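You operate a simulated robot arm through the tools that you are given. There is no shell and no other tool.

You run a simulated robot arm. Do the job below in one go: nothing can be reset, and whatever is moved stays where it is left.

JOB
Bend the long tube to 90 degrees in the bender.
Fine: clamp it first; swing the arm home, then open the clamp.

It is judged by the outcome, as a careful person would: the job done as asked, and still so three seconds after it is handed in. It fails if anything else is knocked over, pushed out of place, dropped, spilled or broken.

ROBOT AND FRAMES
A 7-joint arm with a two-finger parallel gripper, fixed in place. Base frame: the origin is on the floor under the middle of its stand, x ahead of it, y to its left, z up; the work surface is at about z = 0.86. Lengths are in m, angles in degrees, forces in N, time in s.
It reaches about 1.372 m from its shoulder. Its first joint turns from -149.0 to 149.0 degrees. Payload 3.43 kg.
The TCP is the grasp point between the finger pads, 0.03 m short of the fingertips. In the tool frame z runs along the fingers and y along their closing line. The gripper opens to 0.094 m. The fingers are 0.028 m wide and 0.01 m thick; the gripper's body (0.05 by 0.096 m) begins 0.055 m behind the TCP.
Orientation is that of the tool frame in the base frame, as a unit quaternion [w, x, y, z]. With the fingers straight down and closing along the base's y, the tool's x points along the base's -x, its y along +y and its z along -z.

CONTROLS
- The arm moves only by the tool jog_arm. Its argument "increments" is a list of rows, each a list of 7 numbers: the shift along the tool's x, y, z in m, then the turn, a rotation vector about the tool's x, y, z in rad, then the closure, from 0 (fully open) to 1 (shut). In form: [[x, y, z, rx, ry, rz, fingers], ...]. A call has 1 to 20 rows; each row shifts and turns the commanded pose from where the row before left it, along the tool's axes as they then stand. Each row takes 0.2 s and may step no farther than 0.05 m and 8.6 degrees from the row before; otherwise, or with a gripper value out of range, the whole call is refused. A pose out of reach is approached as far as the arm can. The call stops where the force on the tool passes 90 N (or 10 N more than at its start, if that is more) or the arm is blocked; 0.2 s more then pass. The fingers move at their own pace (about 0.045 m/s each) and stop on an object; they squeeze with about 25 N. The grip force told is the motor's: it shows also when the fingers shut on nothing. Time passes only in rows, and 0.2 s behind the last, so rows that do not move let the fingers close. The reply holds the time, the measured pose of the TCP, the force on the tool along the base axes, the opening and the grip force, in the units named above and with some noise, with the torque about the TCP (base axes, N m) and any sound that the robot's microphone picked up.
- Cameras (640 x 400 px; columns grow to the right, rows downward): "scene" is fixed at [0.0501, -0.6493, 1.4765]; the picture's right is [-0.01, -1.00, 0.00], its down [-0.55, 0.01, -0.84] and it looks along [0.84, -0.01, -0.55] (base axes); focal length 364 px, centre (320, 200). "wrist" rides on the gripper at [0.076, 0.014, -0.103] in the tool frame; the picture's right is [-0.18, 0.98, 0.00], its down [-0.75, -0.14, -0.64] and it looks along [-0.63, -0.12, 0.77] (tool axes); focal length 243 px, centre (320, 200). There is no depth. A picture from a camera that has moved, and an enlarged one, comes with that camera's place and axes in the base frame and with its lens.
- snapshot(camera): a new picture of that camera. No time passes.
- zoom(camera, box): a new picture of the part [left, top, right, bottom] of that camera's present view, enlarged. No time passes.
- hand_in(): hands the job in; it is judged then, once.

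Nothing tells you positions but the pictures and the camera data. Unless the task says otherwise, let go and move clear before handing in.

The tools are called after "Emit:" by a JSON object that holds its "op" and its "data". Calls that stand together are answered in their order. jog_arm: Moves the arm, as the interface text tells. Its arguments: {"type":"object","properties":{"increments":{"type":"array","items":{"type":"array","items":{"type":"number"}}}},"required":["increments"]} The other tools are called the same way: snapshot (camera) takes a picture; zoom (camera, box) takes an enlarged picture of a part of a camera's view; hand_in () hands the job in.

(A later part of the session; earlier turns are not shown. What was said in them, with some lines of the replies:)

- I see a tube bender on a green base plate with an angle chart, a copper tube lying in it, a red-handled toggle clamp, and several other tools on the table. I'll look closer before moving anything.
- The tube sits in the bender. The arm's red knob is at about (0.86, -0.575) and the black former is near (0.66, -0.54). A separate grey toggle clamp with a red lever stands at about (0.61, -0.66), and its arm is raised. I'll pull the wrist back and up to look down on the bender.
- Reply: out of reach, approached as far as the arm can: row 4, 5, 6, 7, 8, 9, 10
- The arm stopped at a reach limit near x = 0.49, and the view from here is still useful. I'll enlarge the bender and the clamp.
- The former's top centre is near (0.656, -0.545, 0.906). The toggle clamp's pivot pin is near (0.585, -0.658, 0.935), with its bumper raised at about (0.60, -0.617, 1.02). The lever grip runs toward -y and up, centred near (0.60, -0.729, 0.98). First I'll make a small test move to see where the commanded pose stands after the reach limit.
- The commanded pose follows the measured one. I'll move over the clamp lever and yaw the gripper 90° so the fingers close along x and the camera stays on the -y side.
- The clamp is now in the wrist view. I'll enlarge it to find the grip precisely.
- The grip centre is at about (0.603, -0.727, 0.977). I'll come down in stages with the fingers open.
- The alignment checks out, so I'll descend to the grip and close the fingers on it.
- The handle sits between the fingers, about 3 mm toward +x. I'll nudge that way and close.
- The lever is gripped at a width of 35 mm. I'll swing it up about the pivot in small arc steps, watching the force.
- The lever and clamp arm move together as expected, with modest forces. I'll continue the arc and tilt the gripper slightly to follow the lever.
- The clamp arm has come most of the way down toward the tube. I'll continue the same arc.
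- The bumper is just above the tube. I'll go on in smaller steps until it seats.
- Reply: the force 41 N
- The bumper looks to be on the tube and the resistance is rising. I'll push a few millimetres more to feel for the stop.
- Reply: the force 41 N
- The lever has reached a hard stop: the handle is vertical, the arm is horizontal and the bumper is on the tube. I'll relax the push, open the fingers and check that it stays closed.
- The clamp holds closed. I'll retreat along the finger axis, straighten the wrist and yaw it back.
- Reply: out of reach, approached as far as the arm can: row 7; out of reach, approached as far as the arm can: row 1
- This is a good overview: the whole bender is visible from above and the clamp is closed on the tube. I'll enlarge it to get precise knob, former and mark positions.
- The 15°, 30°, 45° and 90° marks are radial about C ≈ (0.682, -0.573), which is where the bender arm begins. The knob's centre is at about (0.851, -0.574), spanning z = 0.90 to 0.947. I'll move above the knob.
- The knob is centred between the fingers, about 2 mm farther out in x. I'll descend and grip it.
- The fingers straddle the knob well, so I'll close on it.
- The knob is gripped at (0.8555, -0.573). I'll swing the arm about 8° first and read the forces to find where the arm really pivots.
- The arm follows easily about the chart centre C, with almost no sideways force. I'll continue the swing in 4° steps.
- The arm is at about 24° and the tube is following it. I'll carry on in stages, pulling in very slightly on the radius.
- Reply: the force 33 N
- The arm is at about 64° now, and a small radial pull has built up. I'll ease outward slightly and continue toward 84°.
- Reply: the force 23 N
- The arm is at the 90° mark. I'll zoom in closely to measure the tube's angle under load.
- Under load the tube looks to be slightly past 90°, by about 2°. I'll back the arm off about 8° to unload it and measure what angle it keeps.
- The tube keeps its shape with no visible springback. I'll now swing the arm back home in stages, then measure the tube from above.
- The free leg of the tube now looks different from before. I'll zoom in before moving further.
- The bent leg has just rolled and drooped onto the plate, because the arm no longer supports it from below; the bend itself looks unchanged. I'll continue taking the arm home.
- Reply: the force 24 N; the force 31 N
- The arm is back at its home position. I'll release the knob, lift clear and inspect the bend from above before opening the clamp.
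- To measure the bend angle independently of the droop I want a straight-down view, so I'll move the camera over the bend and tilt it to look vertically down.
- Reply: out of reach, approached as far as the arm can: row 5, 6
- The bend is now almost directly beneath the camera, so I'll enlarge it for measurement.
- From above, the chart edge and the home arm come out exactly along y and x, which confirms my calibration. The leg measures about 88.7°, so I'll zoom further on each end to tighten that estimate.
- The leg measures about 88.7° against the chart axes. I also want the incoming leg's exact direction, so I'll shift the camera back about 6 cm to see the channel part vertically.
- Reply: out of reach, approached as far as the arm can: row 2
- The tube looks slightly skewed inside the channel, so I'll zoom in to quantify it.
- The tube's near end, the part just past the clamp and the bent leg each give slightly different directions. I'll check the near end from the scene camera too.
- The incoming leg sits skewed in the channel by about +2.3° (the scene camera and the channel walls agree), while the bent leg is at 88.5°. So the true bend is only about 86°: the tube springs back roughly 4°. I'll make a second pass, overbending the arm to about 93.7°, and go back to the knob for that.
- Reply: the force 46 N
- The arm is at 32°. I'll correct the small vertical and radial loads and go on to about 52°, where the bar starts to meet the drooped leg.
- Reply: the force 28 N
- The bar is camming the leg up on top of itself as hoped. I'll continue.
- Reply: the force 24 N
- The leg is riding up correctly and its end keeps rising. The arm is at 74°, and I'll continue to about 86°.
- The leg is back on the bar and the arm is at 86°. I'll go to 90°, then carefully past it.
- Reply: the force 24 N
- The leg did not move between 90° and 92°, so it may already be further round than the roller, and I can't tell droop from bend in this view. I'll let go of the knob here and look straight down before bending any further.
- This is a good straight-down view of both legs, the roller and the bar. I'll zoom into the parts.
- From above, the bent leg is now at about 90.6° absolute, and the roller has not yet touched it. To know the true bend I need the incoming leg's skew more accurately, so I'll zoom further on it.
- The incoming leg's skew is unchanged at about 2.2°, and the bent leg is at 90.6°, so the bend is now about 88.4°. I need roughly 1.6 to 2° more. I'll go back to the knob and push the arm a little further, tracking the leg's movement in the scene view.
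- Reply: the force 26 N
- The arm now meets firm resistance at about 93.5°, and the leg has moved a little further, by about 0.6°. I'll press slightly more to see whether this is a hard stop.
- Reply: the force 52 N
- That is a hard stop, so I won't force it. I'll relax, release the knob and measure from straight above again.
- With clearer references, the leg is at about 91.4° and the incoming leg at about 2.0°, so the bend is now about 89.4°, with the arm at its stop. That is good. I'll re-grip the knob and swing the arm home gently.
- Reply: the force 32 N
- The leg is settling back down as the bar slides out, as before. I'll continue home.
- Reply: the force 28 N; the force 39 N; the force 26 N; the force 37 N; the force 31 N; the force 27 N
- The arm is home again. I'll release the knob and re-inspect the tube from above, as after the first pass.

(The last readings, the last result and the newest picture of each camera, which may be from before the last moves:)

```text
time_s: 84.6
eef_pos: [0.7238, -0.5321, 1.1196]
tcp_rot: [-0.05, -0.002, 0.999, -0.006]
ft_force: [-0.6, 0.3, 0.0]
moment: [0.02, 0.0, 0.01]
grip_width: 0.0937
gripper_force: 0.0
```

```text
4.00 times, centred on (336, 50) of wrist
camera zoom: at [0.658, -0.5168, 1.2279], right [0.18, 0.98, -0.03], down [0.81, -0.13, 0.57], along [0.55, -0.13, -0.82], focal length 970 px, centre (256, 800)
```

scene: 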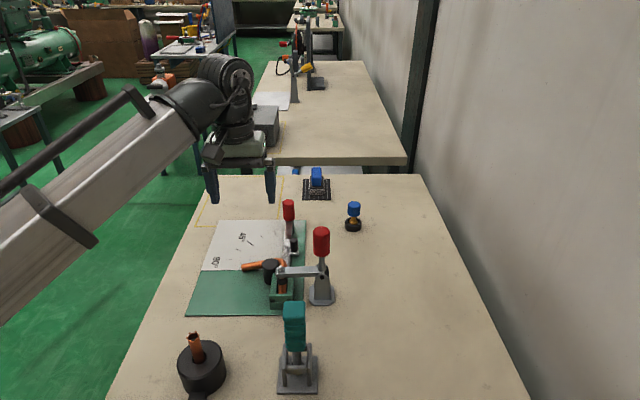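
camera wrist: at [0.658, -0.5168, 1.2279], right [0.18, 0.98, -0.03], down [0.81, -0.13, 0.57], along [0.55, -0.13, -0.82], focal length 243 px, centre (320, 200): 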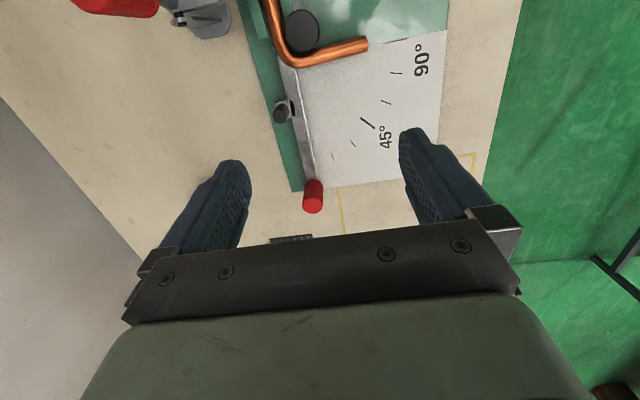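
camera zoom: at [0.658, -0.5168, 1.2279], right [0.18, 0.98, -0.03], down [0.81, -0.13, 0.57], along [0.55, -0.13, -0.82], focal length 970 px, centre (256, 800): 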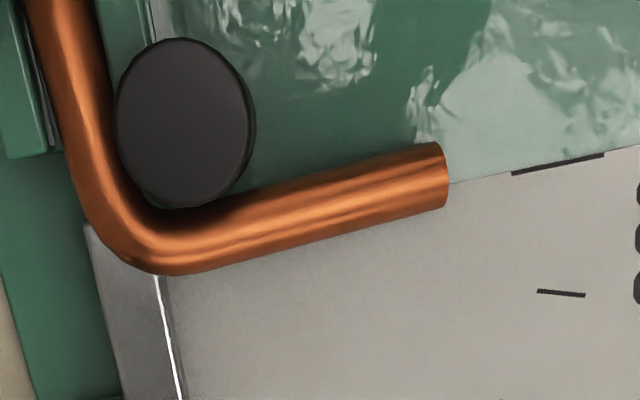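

The leg is now at about 91.6°, so with the incoming leg at about 2°, the true bend is close to 89.5 to 90°. That result has held after the arm swung home. Next I'll open the clamp, first moving over its handle with the fingers turned to close along x.

Emit:
{"op": "jog_arm", "data": {"increments": [[0, 0, -0.03, 0, -0.1, 0, 0], [0.025, -0.03, -0.005, 0, 0, 0, 0], [0.025, -0.03, 0, 0, 0, 0, 0], [0.025, -0.03, 0, 0, 0, 0, 0], [0.025, -0.025, 0, 0, 0, 0, 0], [0.015, -0.01, 0, 0, 0, 0, 0], [0, 0, 0, 0, 0, 0, 0]]}}

Emit:
{"op": "jog_arm", "data": {"increments": [[0, 0, 0, 0, 0, -0.1428, 0], [0, 0, 0, 0, 0, -0.1428, 0], [0, 0, 0, 0, 0, -0.1428, 0], [0, 0, 0, 0, 0, -0.1428, 0], [0, 0, 0, 0, 0, -0.1428, 0], [0, 0, 0, 0, 0, -0.1428, 0], [0, 0, 0, 0, 0, -0.1428, 0], [0, 0, 0, 0, 0, -0.1428, 0], [0, 0, 0, 0, 0, -0.1428, 0], [0, 0, 0, 0, 0, -0.1428, 0], [0, 0, 0, 0, 0, -0.1428, 0], [0, 0, 0, 0, 0, 0, 0]]}}

Emit:
{"op": "snapshot", "data": {"camera": "wrist"}}

Emit:
{"op": "zoom", "data": {"camera": "scene", "box": [250, 180, 410, 310]}}

```text
time_s: 86.2
eef_pos: [0.6108, -0.6595, 1.1571]
tcp_rot: [0.001, -0.003, 1.0, -0.006]
ft_force: [-0.3, 0.0, -0.7]
moment: [-0.02, 0.02, 0.02]
grip_width: 0.094
gripper_force: 0.1
```

```text
time_s: 88.8
eef_pos: [0.6115, -0.6591, 1.1564]
tcp_rot: [0.003, 0.709, -0.705, 0.005]
ft_force: [-0.5, 0.1, -0.6]
moment: [0.02, -0.01, -0.02]
grip_width: 0.0939
gripper_force: 0.1
```

```text
taken
camera wrist: at [0.5974, -0.733, 1.259], right [-0.98, 0.18, 0.0], down [0.14, 0.76, 0.63], along [0.12, 0.62, -0.77], focal length 243 px, centre (320, 200)
```

wrist: 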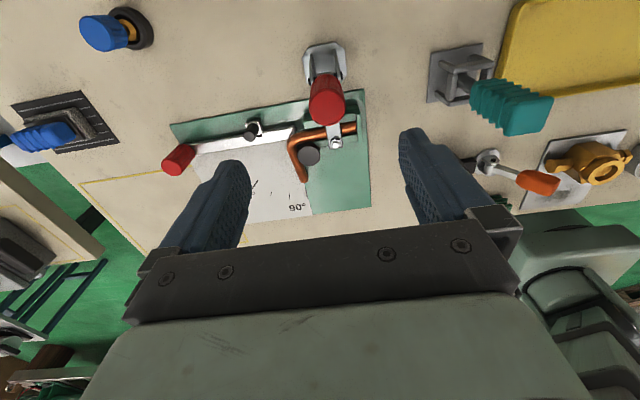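

```text
3.08 times, centred on (330, 245) of scene
camera zoom: at [0.0501, -0.6493, 1.4765], right [-0.01, -1.0, 0.0], down [-0.55, 0.01, -0.84], along [0.84, -0.01, -0.55], focal length 1120 px, centre (289, 62)
```

zoom: 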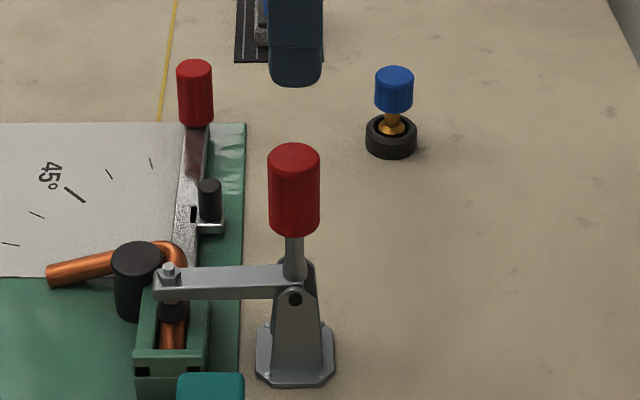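

The handle's top is at about (0.606, -0.658, 1.04). I'll descend over it and grip.

Emit:
{"op": "jog_arm", "data": {"increments": [[0, 0.0055, 0.03, 0, 0, 0, 0], [0, 0, 0.03, 0, 0, 0, 0], [0, 0, 0.03, 0, 0, 0, 0], [0, 0, 0, 0, 0, 0, 0]]}}

Emit:
{"op": "snapshot", "data": {"camera": "wrist"}}

Emit:
{"op": "zoom", "data": {"camera": "scene", "box": [250, 180, 410, 310]}}

```text
time_s: 89.8
eef_pos: [0.6073, -0.6589, 1.0638]
tcp_rot: [0.004, 0.709, -0.706, 0.005]
ft_force: [-1.2, -0.3, -0.4]
moment: [0.01, 0.0, 0.0]
grip_width: 0.0942
gripper_force: 0.1
```

```text
taken
camera wrist: at [0.5929, -0.7341, 1.167], right [-0.98, 0.18, 0.0], down [0.14, 0.76, 0.63], along [0.12, 0.62, -0.77], focal length 243 px, centre (320, 200)
```

wrist: 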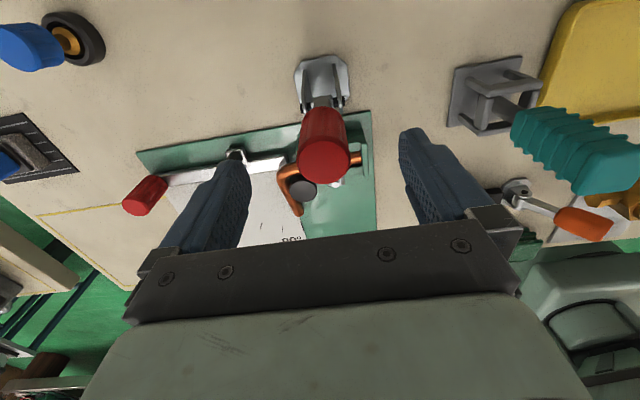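

```text
3.08 times, centred on (330, 245) of scene
camera zoom: at [0.0501, -0.6493, 1.4765], right [-0.01, -1.0, 0.0], down [-0.55, 0.01, -0.84], along [0.84, -0.01, -0.55], focal length 1120 px, centre (289, 62)
```

zoom: 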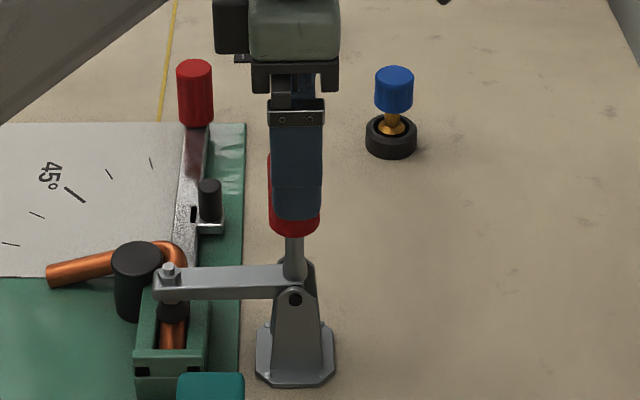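

Emit:
{"op": "jog_arm", "data": {"increments": [[0, 0, 0.03, 0, 0, 0, 0], [0, 0, 0.025, 0, 0, 0, 0], [0, 0, 0, 0, 0, 0, 0.3], [0, 0, 0, 0, 0, 0, 1], [0, 0, 0, 0, 0, 0, 1], [0, 0, 0, 0, 0, 0, 1], [0, 0, 0, 0, 0, 0, 1], [0, 0, 0, 0, 0, 0, 1]]}}

Emit:
{"op": "snapshot", "data": {"camera": "wrist"}}

```text
time_s: 91.6
eef_pos: [0.6058, -0.6612, 1.0095]
tcp_rot: [0.006, 0.708, -0.707, 0.004]
ft_force: [-31.7, 1.5, -8.2]
moment: [-0.06, -0.77, -0.16]
grip_width: 0.0307
gripper_force: 45.4
```

```text
taken
camera wrist: at [0.5911, -0.7348, 1.1112], right [-0.98, 0.18, 0.0], down [0.14, 0.76, 0.63], along [0.12, 0.62, -0.77], focal length 243 px, centre (320, 200)
```

wrist: 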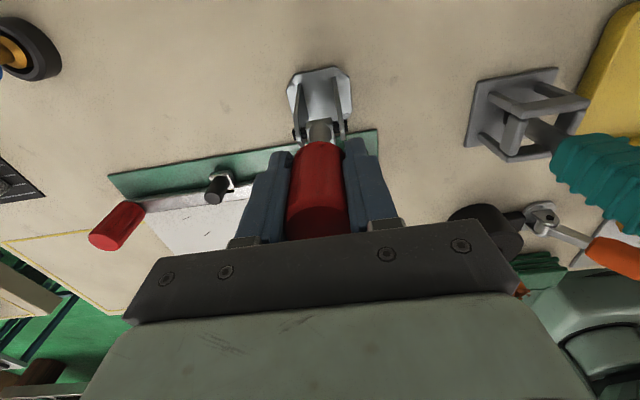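

The handle is gripped. I'll relieve the sideways load and then swing the lever open along the reverse arc, in steps.

Emit:
{"op": "jog_arm", "data": {"increments": [[0, 0.003, 0, 0, 0, 0, 1], [0.0127, 0, 0.0017, 0, 0, 0, 1], [0.0124, 0, 0.0039, 0, 0, 0, 1], [0, 0, 0, 0, 0, 0, 1]]}}

Emit:
{"op": "zoom", "data": {"camera": "scene", "box": [250, 180, 410, 310]}}

```text
time_s: 92.6
eef_pos: [0.6052, -0.6818, 1.0061]
tcp_rot: [-0.001, 0.71, -0.704, 0.002]
ft_force: [9.0, 39.4, 19.5]
moment: [3.15, 0.37, -0.08]
grip_width: 0.0328
gripper_force: 45.4
```

```text
3.08 times, centred on (330, 245) of scene
camera zoom: at [0.0501, -0.6493, 1.4765], right [-0.01, -1.0, 0.0], down [-0.55, 0.01, -0.84], along [0.84, -0.01, -0.55], focal length 1120 px, centre (289, 62)
```

zoom: 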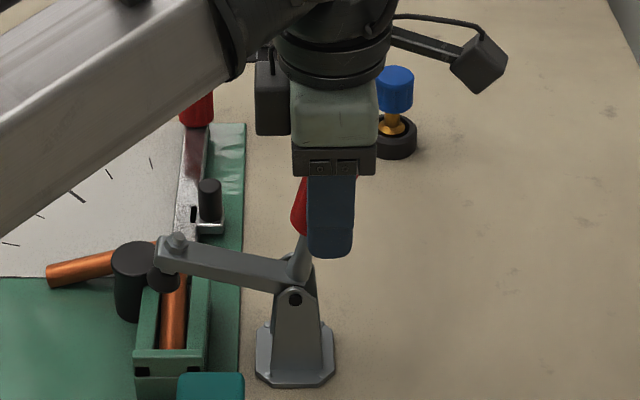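

The clamp is opening. The grip is twisting on the lever, so I'll tilt the gripper along with it for the rest of the arc.

Emit:
{"op": "jog_arm", "data": {"increments": [[0, 0, 0, 0, -0.12, 0, 1], [0.0118, 0, 0.0038, 0, -0.12, 0, 1], [0, 0, 0, 0, 0, 0, 1]]}}

Emit:
{"op": "zoom", "data": {"camera": "scene", "box": [250, 180, 410, 310]}}

```text
time_s: 93.4
eef_pos: [0.6055, -0.6959, 1.0004]
tcp_rot: [-0.082, 0.704, -0.701, -0.079]
ft_force: [17.6, 10.6, 0.8]
moment: [0.72, 0.45, -0.09]
grip_width: 0.0327
gripper_force: 45.4
```

```text
3.08 times, centred on (330, 245) of scene
camera zoom: at [0.0501, -0.6493, 1.4765], right [-0.01, -1.0, 0.0], down [-0.55, 0.01, -0.84], along [0.84, -0.01, -0.55], focal length 1120 px, centre (289, 62)
```

zoom: 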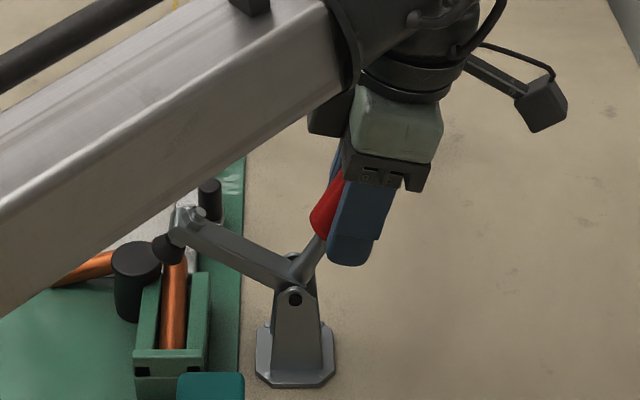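

Emit:
{"op": "jog_arm", "data": {"increments": [[0.0122, 0, 0.0049, 0, -0.1, 0, 1], [0.0118, 0, 0.0058, 0, -0.1, 0, 1], [0, 0, 0, 0, 0, 0, 1]]}}

Emit:
{"op": "zoom", "data": {"camera": "scene", "box": [250, 180, 410, 310]}}

```text
time_s: 94.2
eef_pos: [0.6049, -0.7173, 0.972]
tcp_rot: [0.13, -0.695, 0.697, 0.118]
ft_force: [-14.8, -48.2, 29.5]
moment: [-0.1, 0.78, 1.61]
grip_width: 0.0359
gripper_force: 45.2
out of reach, approached as far as the arm can: row 2
```

```text
3.08 times, centred on (330, 245) of scene
camera zoom: at [0.0501, -0.6493, 1.4765], right [-0.01, -1.0, 0.0], down [-0.55, 0.01, -0.84], along [0.84, -0.01, -0.55], focal length 1120 px, centre (289, 62)
```

zoom: 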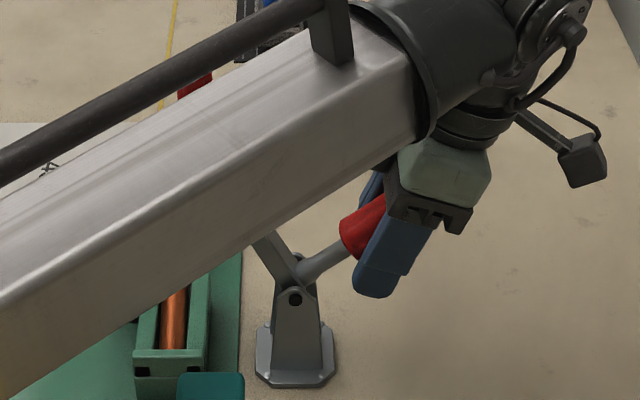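

Emit:
{"op": "snapshot", "data": {"camera": "wrist"}}

Emit:
{"op": "zoom", "data": {"camera": "scene", "box": [290, 220, 402, 310]}}

```text
taken
camera wrist: at [0.5892, -0.8238, 1.0414], right [-0.98, 0.18, 0.05], down [0.13, 0.49, 0.86], along [0.13, 0.86, -0.5], focal length 243 px, centre (320, 200)
```

wrist: 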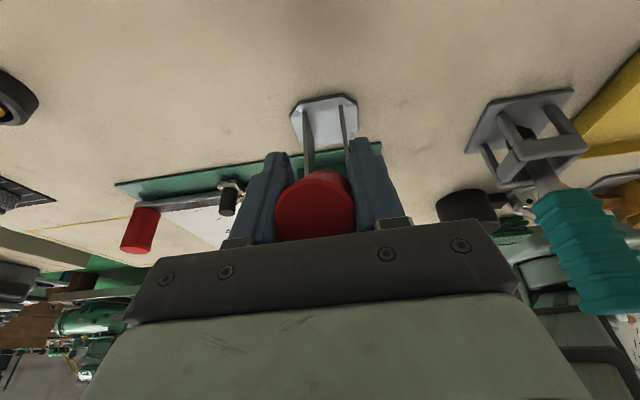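

```text
4.44 times, centred on (346, 265) of scene
camera zoom: at [0.0501, -0.6493, 1.4765], right [-0.01, -1.0, 0.0], down [-0.55, 0.01, -0.84], along [0.84, -0.01, -0.55], focal length 1618 px, centre (204, -89)
```

zoom: 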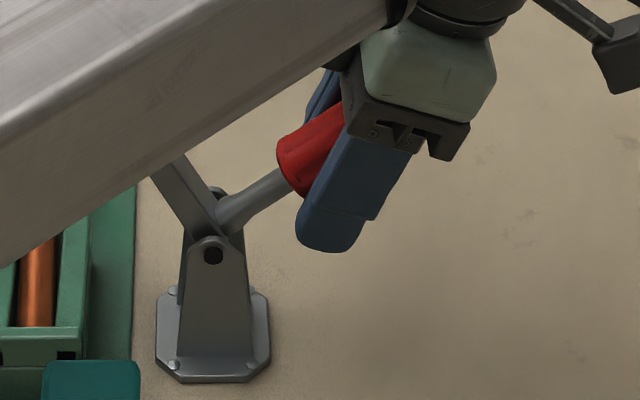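

The clamp arm is raised about halfway and needs roughly 15 to 20° more. The gripper's tilt hit a reach limit, so I'll continue lowering the lever while untilting.

Emit:
{"op": "jog_arm", "data": {"increments": [[0.0086, 0, 0.005, 0, 0.1, 0, 1], [0, 0, 0, 0, 0, 0, 1]]}}

Emit:
{"op": "zoom", "data": {"camera": "scene", "box": [270, 210, 382, 310]}}

```text
time_s: 94.8
eef_pos: [0.6061, -0.7153, 0.9647]
tcp_rot: [0.096, -0.701, 0.701, 0.087]
ft_force: [-32.0, -10.1, 31.9]
moment: [1.53, 0.92, 0.68]
grip_width: 0.0357
gripper_force: 45.4
```

```text
4.00 times, centred on (326, 260) of scene
camera zoom: at [0.0501, -0.6493, 1.4765], right [-0.01, -1.0, 0.0], down [-0.55, 0.01, -0.84], along [0.84, -0.01, -0.55], focal length 1456 px, centre (296, -40)
```

zoom: 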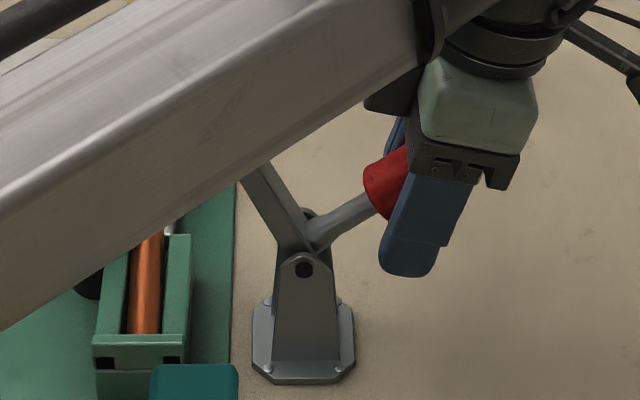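

Emit:
{"op": "jog_arm", "data": {"increments": [[0.007, 0.002, 0.0071, 0, 0.08, 0, 1], [0, 0, 0, 0, 0, 0, 1]]}}

Emit:
{"op": "zoom", "data": {"camera": "scene", "box": [270, 210, 382, 310]}}

```text
time_s: 95.4
eef_pos: [0.6056, -0.7219, 0.9564]
tcp_rot: [-0.069, 0.704, -0.704, -0.058]
ft_force: [-23.0, 3.4, 18.5]
moment: [1.32, 0.53, 0.41]
grip_width: 0.0354
gripper_force: 45.1
```

```text
4.00 times, centred on (326, 260) of scene
camera zoom: at [0.0501, -0.6493, 1.4765], right [-0.01, -1.0, 0.0], down [-0.55, 0.01, -0.84], along [0.84, -0.01, -0.55], focal length 1456 px, centre (296, -40)
```

zoom: 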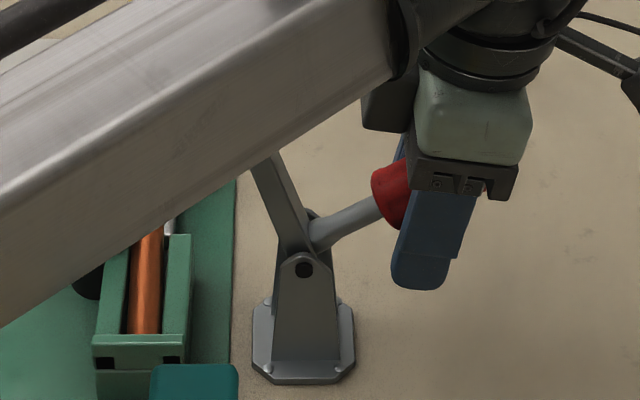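

Nearly at the original open position; one more small step.

Emit:
{"op": "jog_arm", "data": {"increments": [[0.0041, 0.001, 0.0054, 0, 0.08, 0, 1], [0, 0, 0, 0, 0, 0, 1]]}}

Emit:
{"op": "zoom", "data": {"camera": "scene", "box": [270, 210, 382, 310]}}

```text
time_s: 96.0
eef_pos: [0.6051, -0.7256, 0.9512]
tcp_rot: [0.041, -0.706, 0.706, 0.027]
ft_force: [-11.2, -3.1, 21.7]
moment: [1.47, 0.74, 0.49]
grip_width: 0.0355
gripper_force: 44.7
```

```text
4.00 times, centred on (326, 260) of scene
camera zoom: at [0.0501, -0.6493, 1.4765], right [-0.01, -1.0, 0.0], down [-0.55, 0.01, -0.84], along [0.84, -0.01, -0.55], focal length 1456 px, centre (296, -40)
```

zoom: 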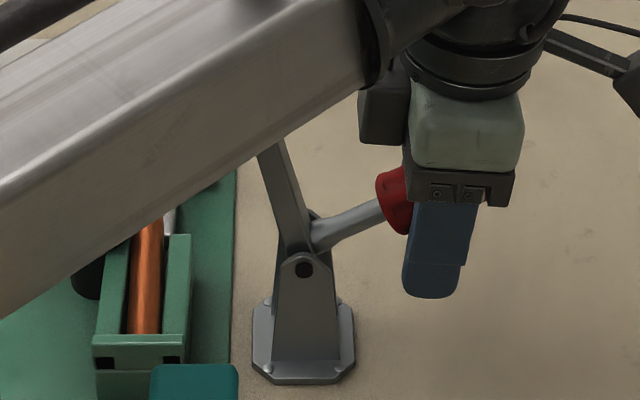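

The clamp arm and lever match the original open pose. I'll release the lever and check that it stays open.

Emit:
{"op": "jog_arm", "data": {"increments": [[0, 0, -0.001, 0, 0, 0, 1], [0, 0, 0, 0, 0, 0, 0.4], [0, 0, 0, 0, 0, 0, 0], [0, 0, 0, 0, 0, 0, 0], [0, 0, 0, 0, 0, 0, 0], [0, 0, 0, 0, 0, 0, 0]]}}

Emit:
{"op": "zoom", "data": {"camera": "scene", "box": [270, 210, 382, 310]}}

Emit:
{"op": "snapshot", "data": {"camera": "wrist"}}

```text
time_s: 97.4
eef_pos: [0.6055, -0.7281, 0.9504]
tcp_rot: [0.041, -0.706, 0.706, 0.027]
ft_force: [-0.5, -0.2, 1.5]
moment: [0.01, 0.0, -0.01]
grip_width: 0.094
gripper_force: 0.0
```

```text
4.00 times, centred on (326, 260) of scene
camera zoom: at [0.0501, -0.6493, 1.4765], right [-0.01, -1.0, 0.0], down [-0.55, 0.01, -0.84], along [0.84, -0.01, -0.55], focal length 1456 px, centre (296, -40)
```

zoom: 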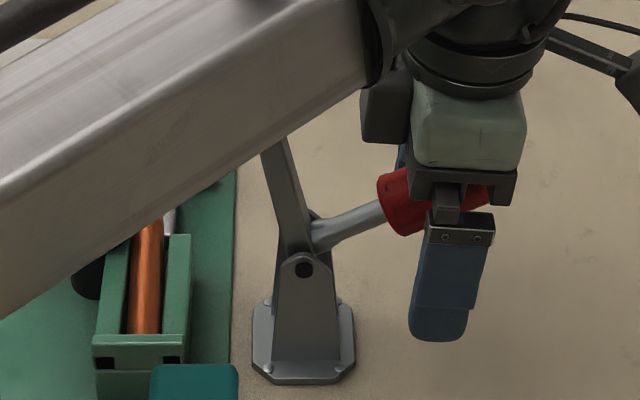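

```text
taken
camera wrist: at [0.5899, -0.8127, 1.0438], right [-0.98, 0.19, 0.0], down [0.13, 0.69, 0.71], along [0.13, 0.7, -0.7], focal length 243 px, centre (320, 200)
```

wrist: 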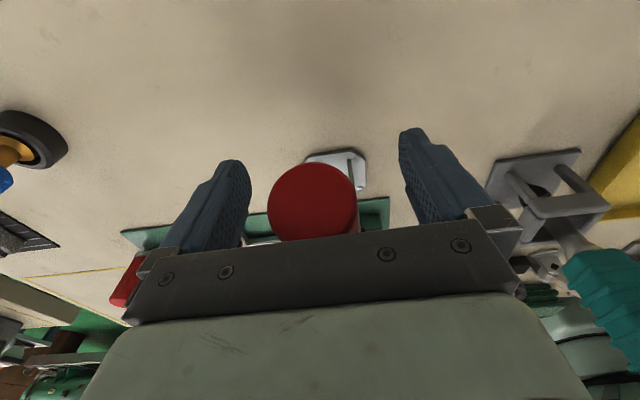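

The lever stays open. I'll retreat straight up, clear of the clamp.

Emit:
{"op": "jog_arm", "data": {"increments": [[0, 0, -0.03, 0, 0, 0, 0], [0, 0, -0.04, 0, 0, 0, 0], [0, 0, -0.04, 0, 0, 0, 0], [0, 0, -0.04, 0, 0.09, 0, 0], [0, 0, -0.04, 0, 0, 0, 0], [0, 0, 0, 0, 0, 0, 0]]}}

Emit:
{"op": "snapshot", "data": {"camera": "scene"}}

Emit:
{"op": "zoom", "data": {"camera": "scene", "box": [200, 190, 392, 310]}}

Emit:
{"op": "snapshot", "data": {"camera": "wrist"}}

```text
time_s: 98.8
eef_pos: [0.6006, -0.7407, 1.1402]
tcp_rot: [0.009, -0.706, 0.708, -0.004]
ft_force: [-1.1, 0.2, 0.7]
moment: [0.0, -0.02, -0.01]
grip_width: 0.0941
gripper_force: 0.0
```

```text
taken
```

scene: 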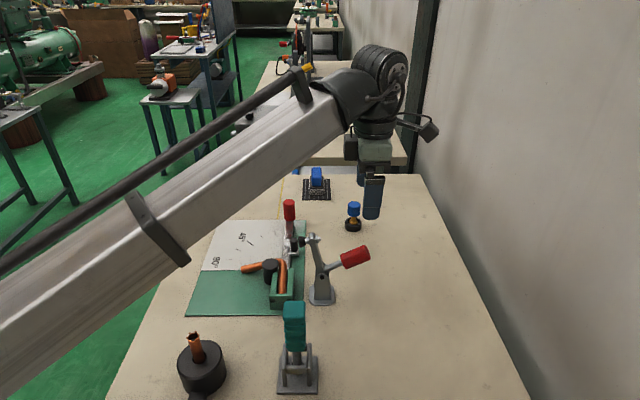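

```text
3.33 times, centred on (296, 250) of scene
camera zoom: at [0.0501, -0.6493, 1.4765], right [-0.01, -1.0, 0.0], down [-0.55, 0.01, -0.84], along [0.84, -0.01, -0.55], focal length 1213 px, centre (400, 33)
```

zoom: 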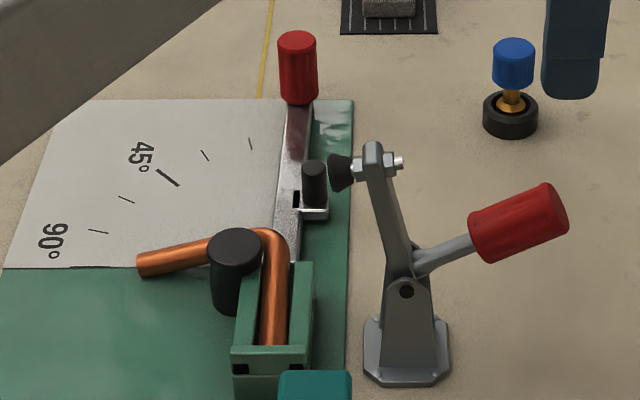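

```text
taken
camera wrist: at [0.5849, -0.8177, 1.2408], right [-0.98, 0.19, -0.02], down [0.13, 0.75, 0.65], along [0.13, 0.64, -0.76], focal length 243 px, centre (320, 200)
```

wrist: 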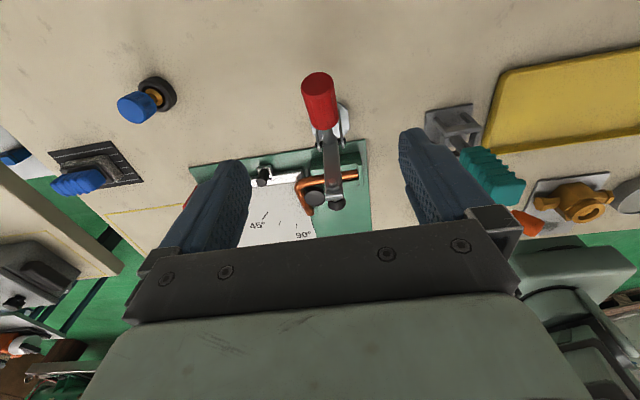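

The clamp is open as it was at the start and the arm is home. The tube is now unobstructed, so I'll make one last check of both legs.

Emit:
{"op": "zoom", "data": {"camera": "scene", "box": [264, 255, 304, 297]}}

Emit:
{"op": "zoom", "data": {"camera": "scene", "box": [232, 245, 312, 297]}}

```text
9.52 times, centred on (284, 276) of scene
camera zoom: at [0.0501, -0.6493, 1.4765], right [-0.01, -1.0, 0.0], down [-0.55, 0.01, -0.84], along [0.84, -0.01, -0.55], focal length 3466 px, centre (663, -524)
```

zoom: 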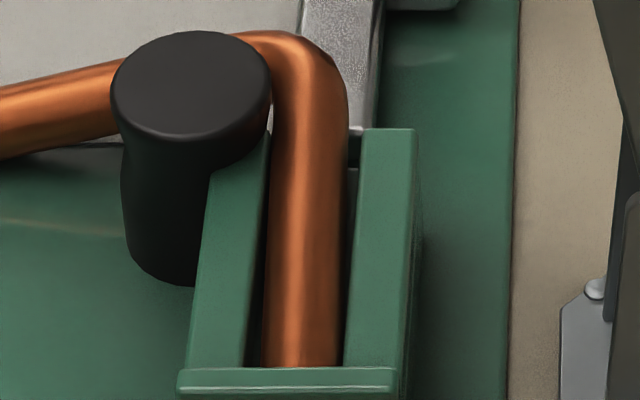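

```text
7.69 times, centred on (272, 271) of scene
camera zoom: at [0.0501, -0.6493, 1.4765], right [-0.01, -1.0, 0.0], down [-0.55, 0.01, -0.84], along [0.84, -0.01, -0.55], focal length 2800 px, centre (689, -346)
```

zoom: 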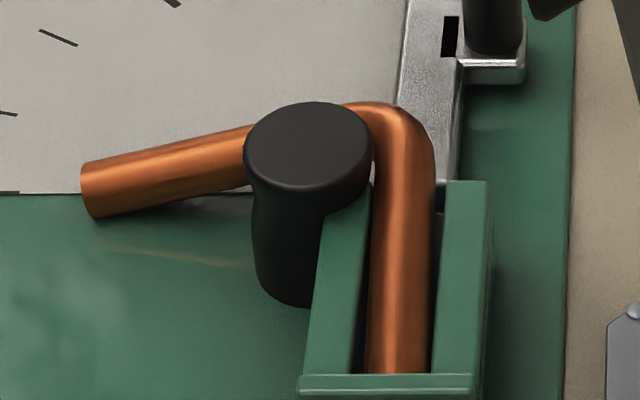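

Everything looks right. For one last single-view measurement of both legs I'll place the camera above the bend again, well clear of everything.

Emit:
{"op": "jog_arm", "data": {"increments": [[-0.04, -0.018, -0.01, 0, 0, 0, 0], [-0.04, -0.018, 0, 0, 0, 0, 0], [-0.04, -0.018, 0, 0, 0, 0, 0], [-0.04, -0.018, 0, 0, 0, 0, 0], [-0.035, -0.015, 0, 0, 0, 0, 0], [0, 0, 0, 0, 0, 0, 0]]}}

Emit:
{"op": "snapshot", "data": {"camera": "wrist"}}

Emit:
{"op": "zoom", "data": {"camera": "wrist", "box": [290, 20, 434, 110]}}

```text
time_s: 100.2
eef_pos: [0.6889, -0.5494, 1.1487]
tcp_rot: [0.009, -0.706, 0.708, -0.004]
ft_force: [-0.5, 0.2, -0.5]
moment: [0.01, -0.01, -0.05]
grip_width: 0.0939
gripper_force: 0.0
```

```text
taken
camera wrist: at [0.6721, -0.6256, 1.2501], right [-0.98, 0.19, -0.02], down [0.13, 0.75, 0.65], along [0.13, 0.64, -0.76], focal length 243 px, centre (320, 200)
```

wrist: 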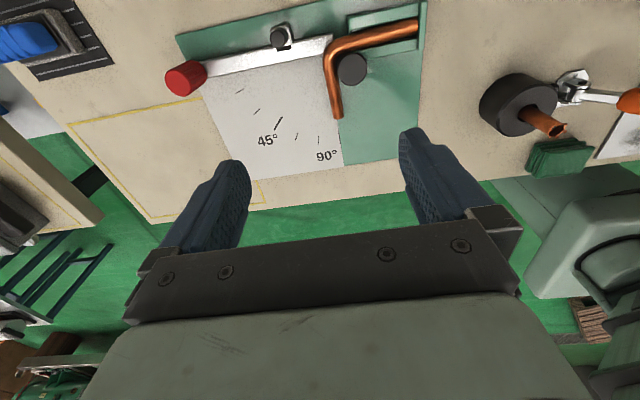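

```text
4.44 times, centred on (362, 65) of wrist
camera zoom: at [0.6721, -0.6256, 1.2501], right [-0.98, 0.19, -0.02], down [0.13, 0.75, 0.65], along [0.13, 0.64, -0.76], focal length 1078 px, centre (133, 800)
```

zoom: 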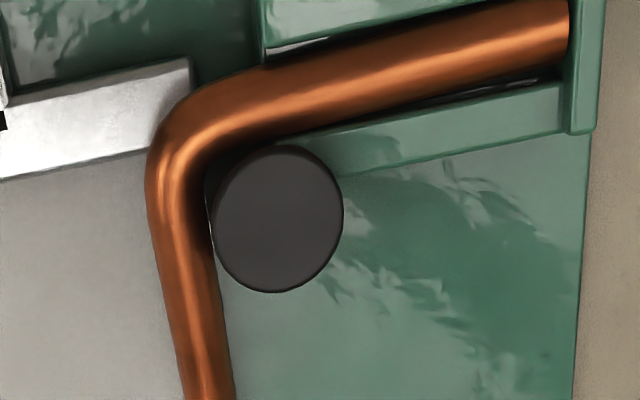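

Both legs measured in one view (leg about 91.2°, incoming about 2.2°) give a bend of about 89°, as close to 90° as the bender's own stop allows. I'll move clear and take a final look.

Emit:
{"op": "jog_arm", "data": {"increments": [[-0.03, 0, -0.01, 0, 0, 0, 0], [-0.03, 0, -0.01, 0, 0, 0, 0], [-0.03, 0, 0, 0, 0, 0, 0], [0, 0, 0, 0, 0, 0, 0], [0, 0, 0, 0, 0, 0, 0]]}}

Emit:
{"op": "snapshot", "data": {"camera": "scene"}}

Emit:
{"op": "zoom", "data": {"camera": "scene", "box": [180, 170, 400, 320]}}

```text
time_s: 101.4
eef_pos: [0.6888, -0.4589, 1.1738]
tcp_rot: [0.009, -0.707, 0.707, -0.004]
ft_force: [-0.5, 0.4, -0.5]
moment: [0.02, 0.0, 0.02]
grip_width: 0.0941
gripper_force: 0.1
```

```text
taken
```

scene: 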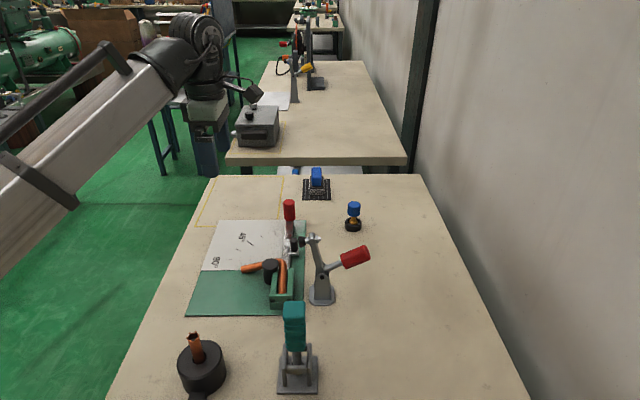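

```text
2.67 times, centred on (290, 245) of scene
camera zoom: at [0.0501, -0.6493, 1.4765], right [-0.01, -1.0, 0.0], down [-0.55, 0.01, -0.84], along [0.84, -0.01, -0.55], focal length 971 px, centre (400, 80)
```

zoom: 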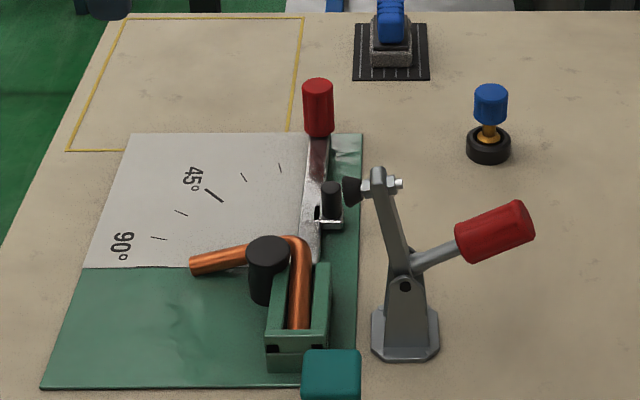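

The tube is bent to about 90°, the bender arm is home, the clamp is open as at the start, and nothing else has moved. The gripper is empty and clear, so I'm handing it in.

Emit:
{"op": "hand_in", "data": {}}

```text
The job is handed in.
```

The tube is bent to about 89° by my measurement (give or take 0.7°), just short of the 90° you asked for. I've handed the job in. The clamp was closed before bending, the arm is back home, and the clamp was opened last.

- **Two passes:** I swung the arm to 90° first and returned it home, but the tube measured only about 86°. With the clamp still closed, I made a second pass, taking the arm to a hard stop at about 93.5°. I didn't force it past the stop.
- **Tube position:** the bent leg has rolled slightly and its end rests on the bender plate. The straight leg sits about 2° skewed in its channel. I measured the bend between the two legs, so neither affects the angle.
- **Surroundings:** nothing else on the bench appears to have moved, and the gripper is empty and clear of the bender.
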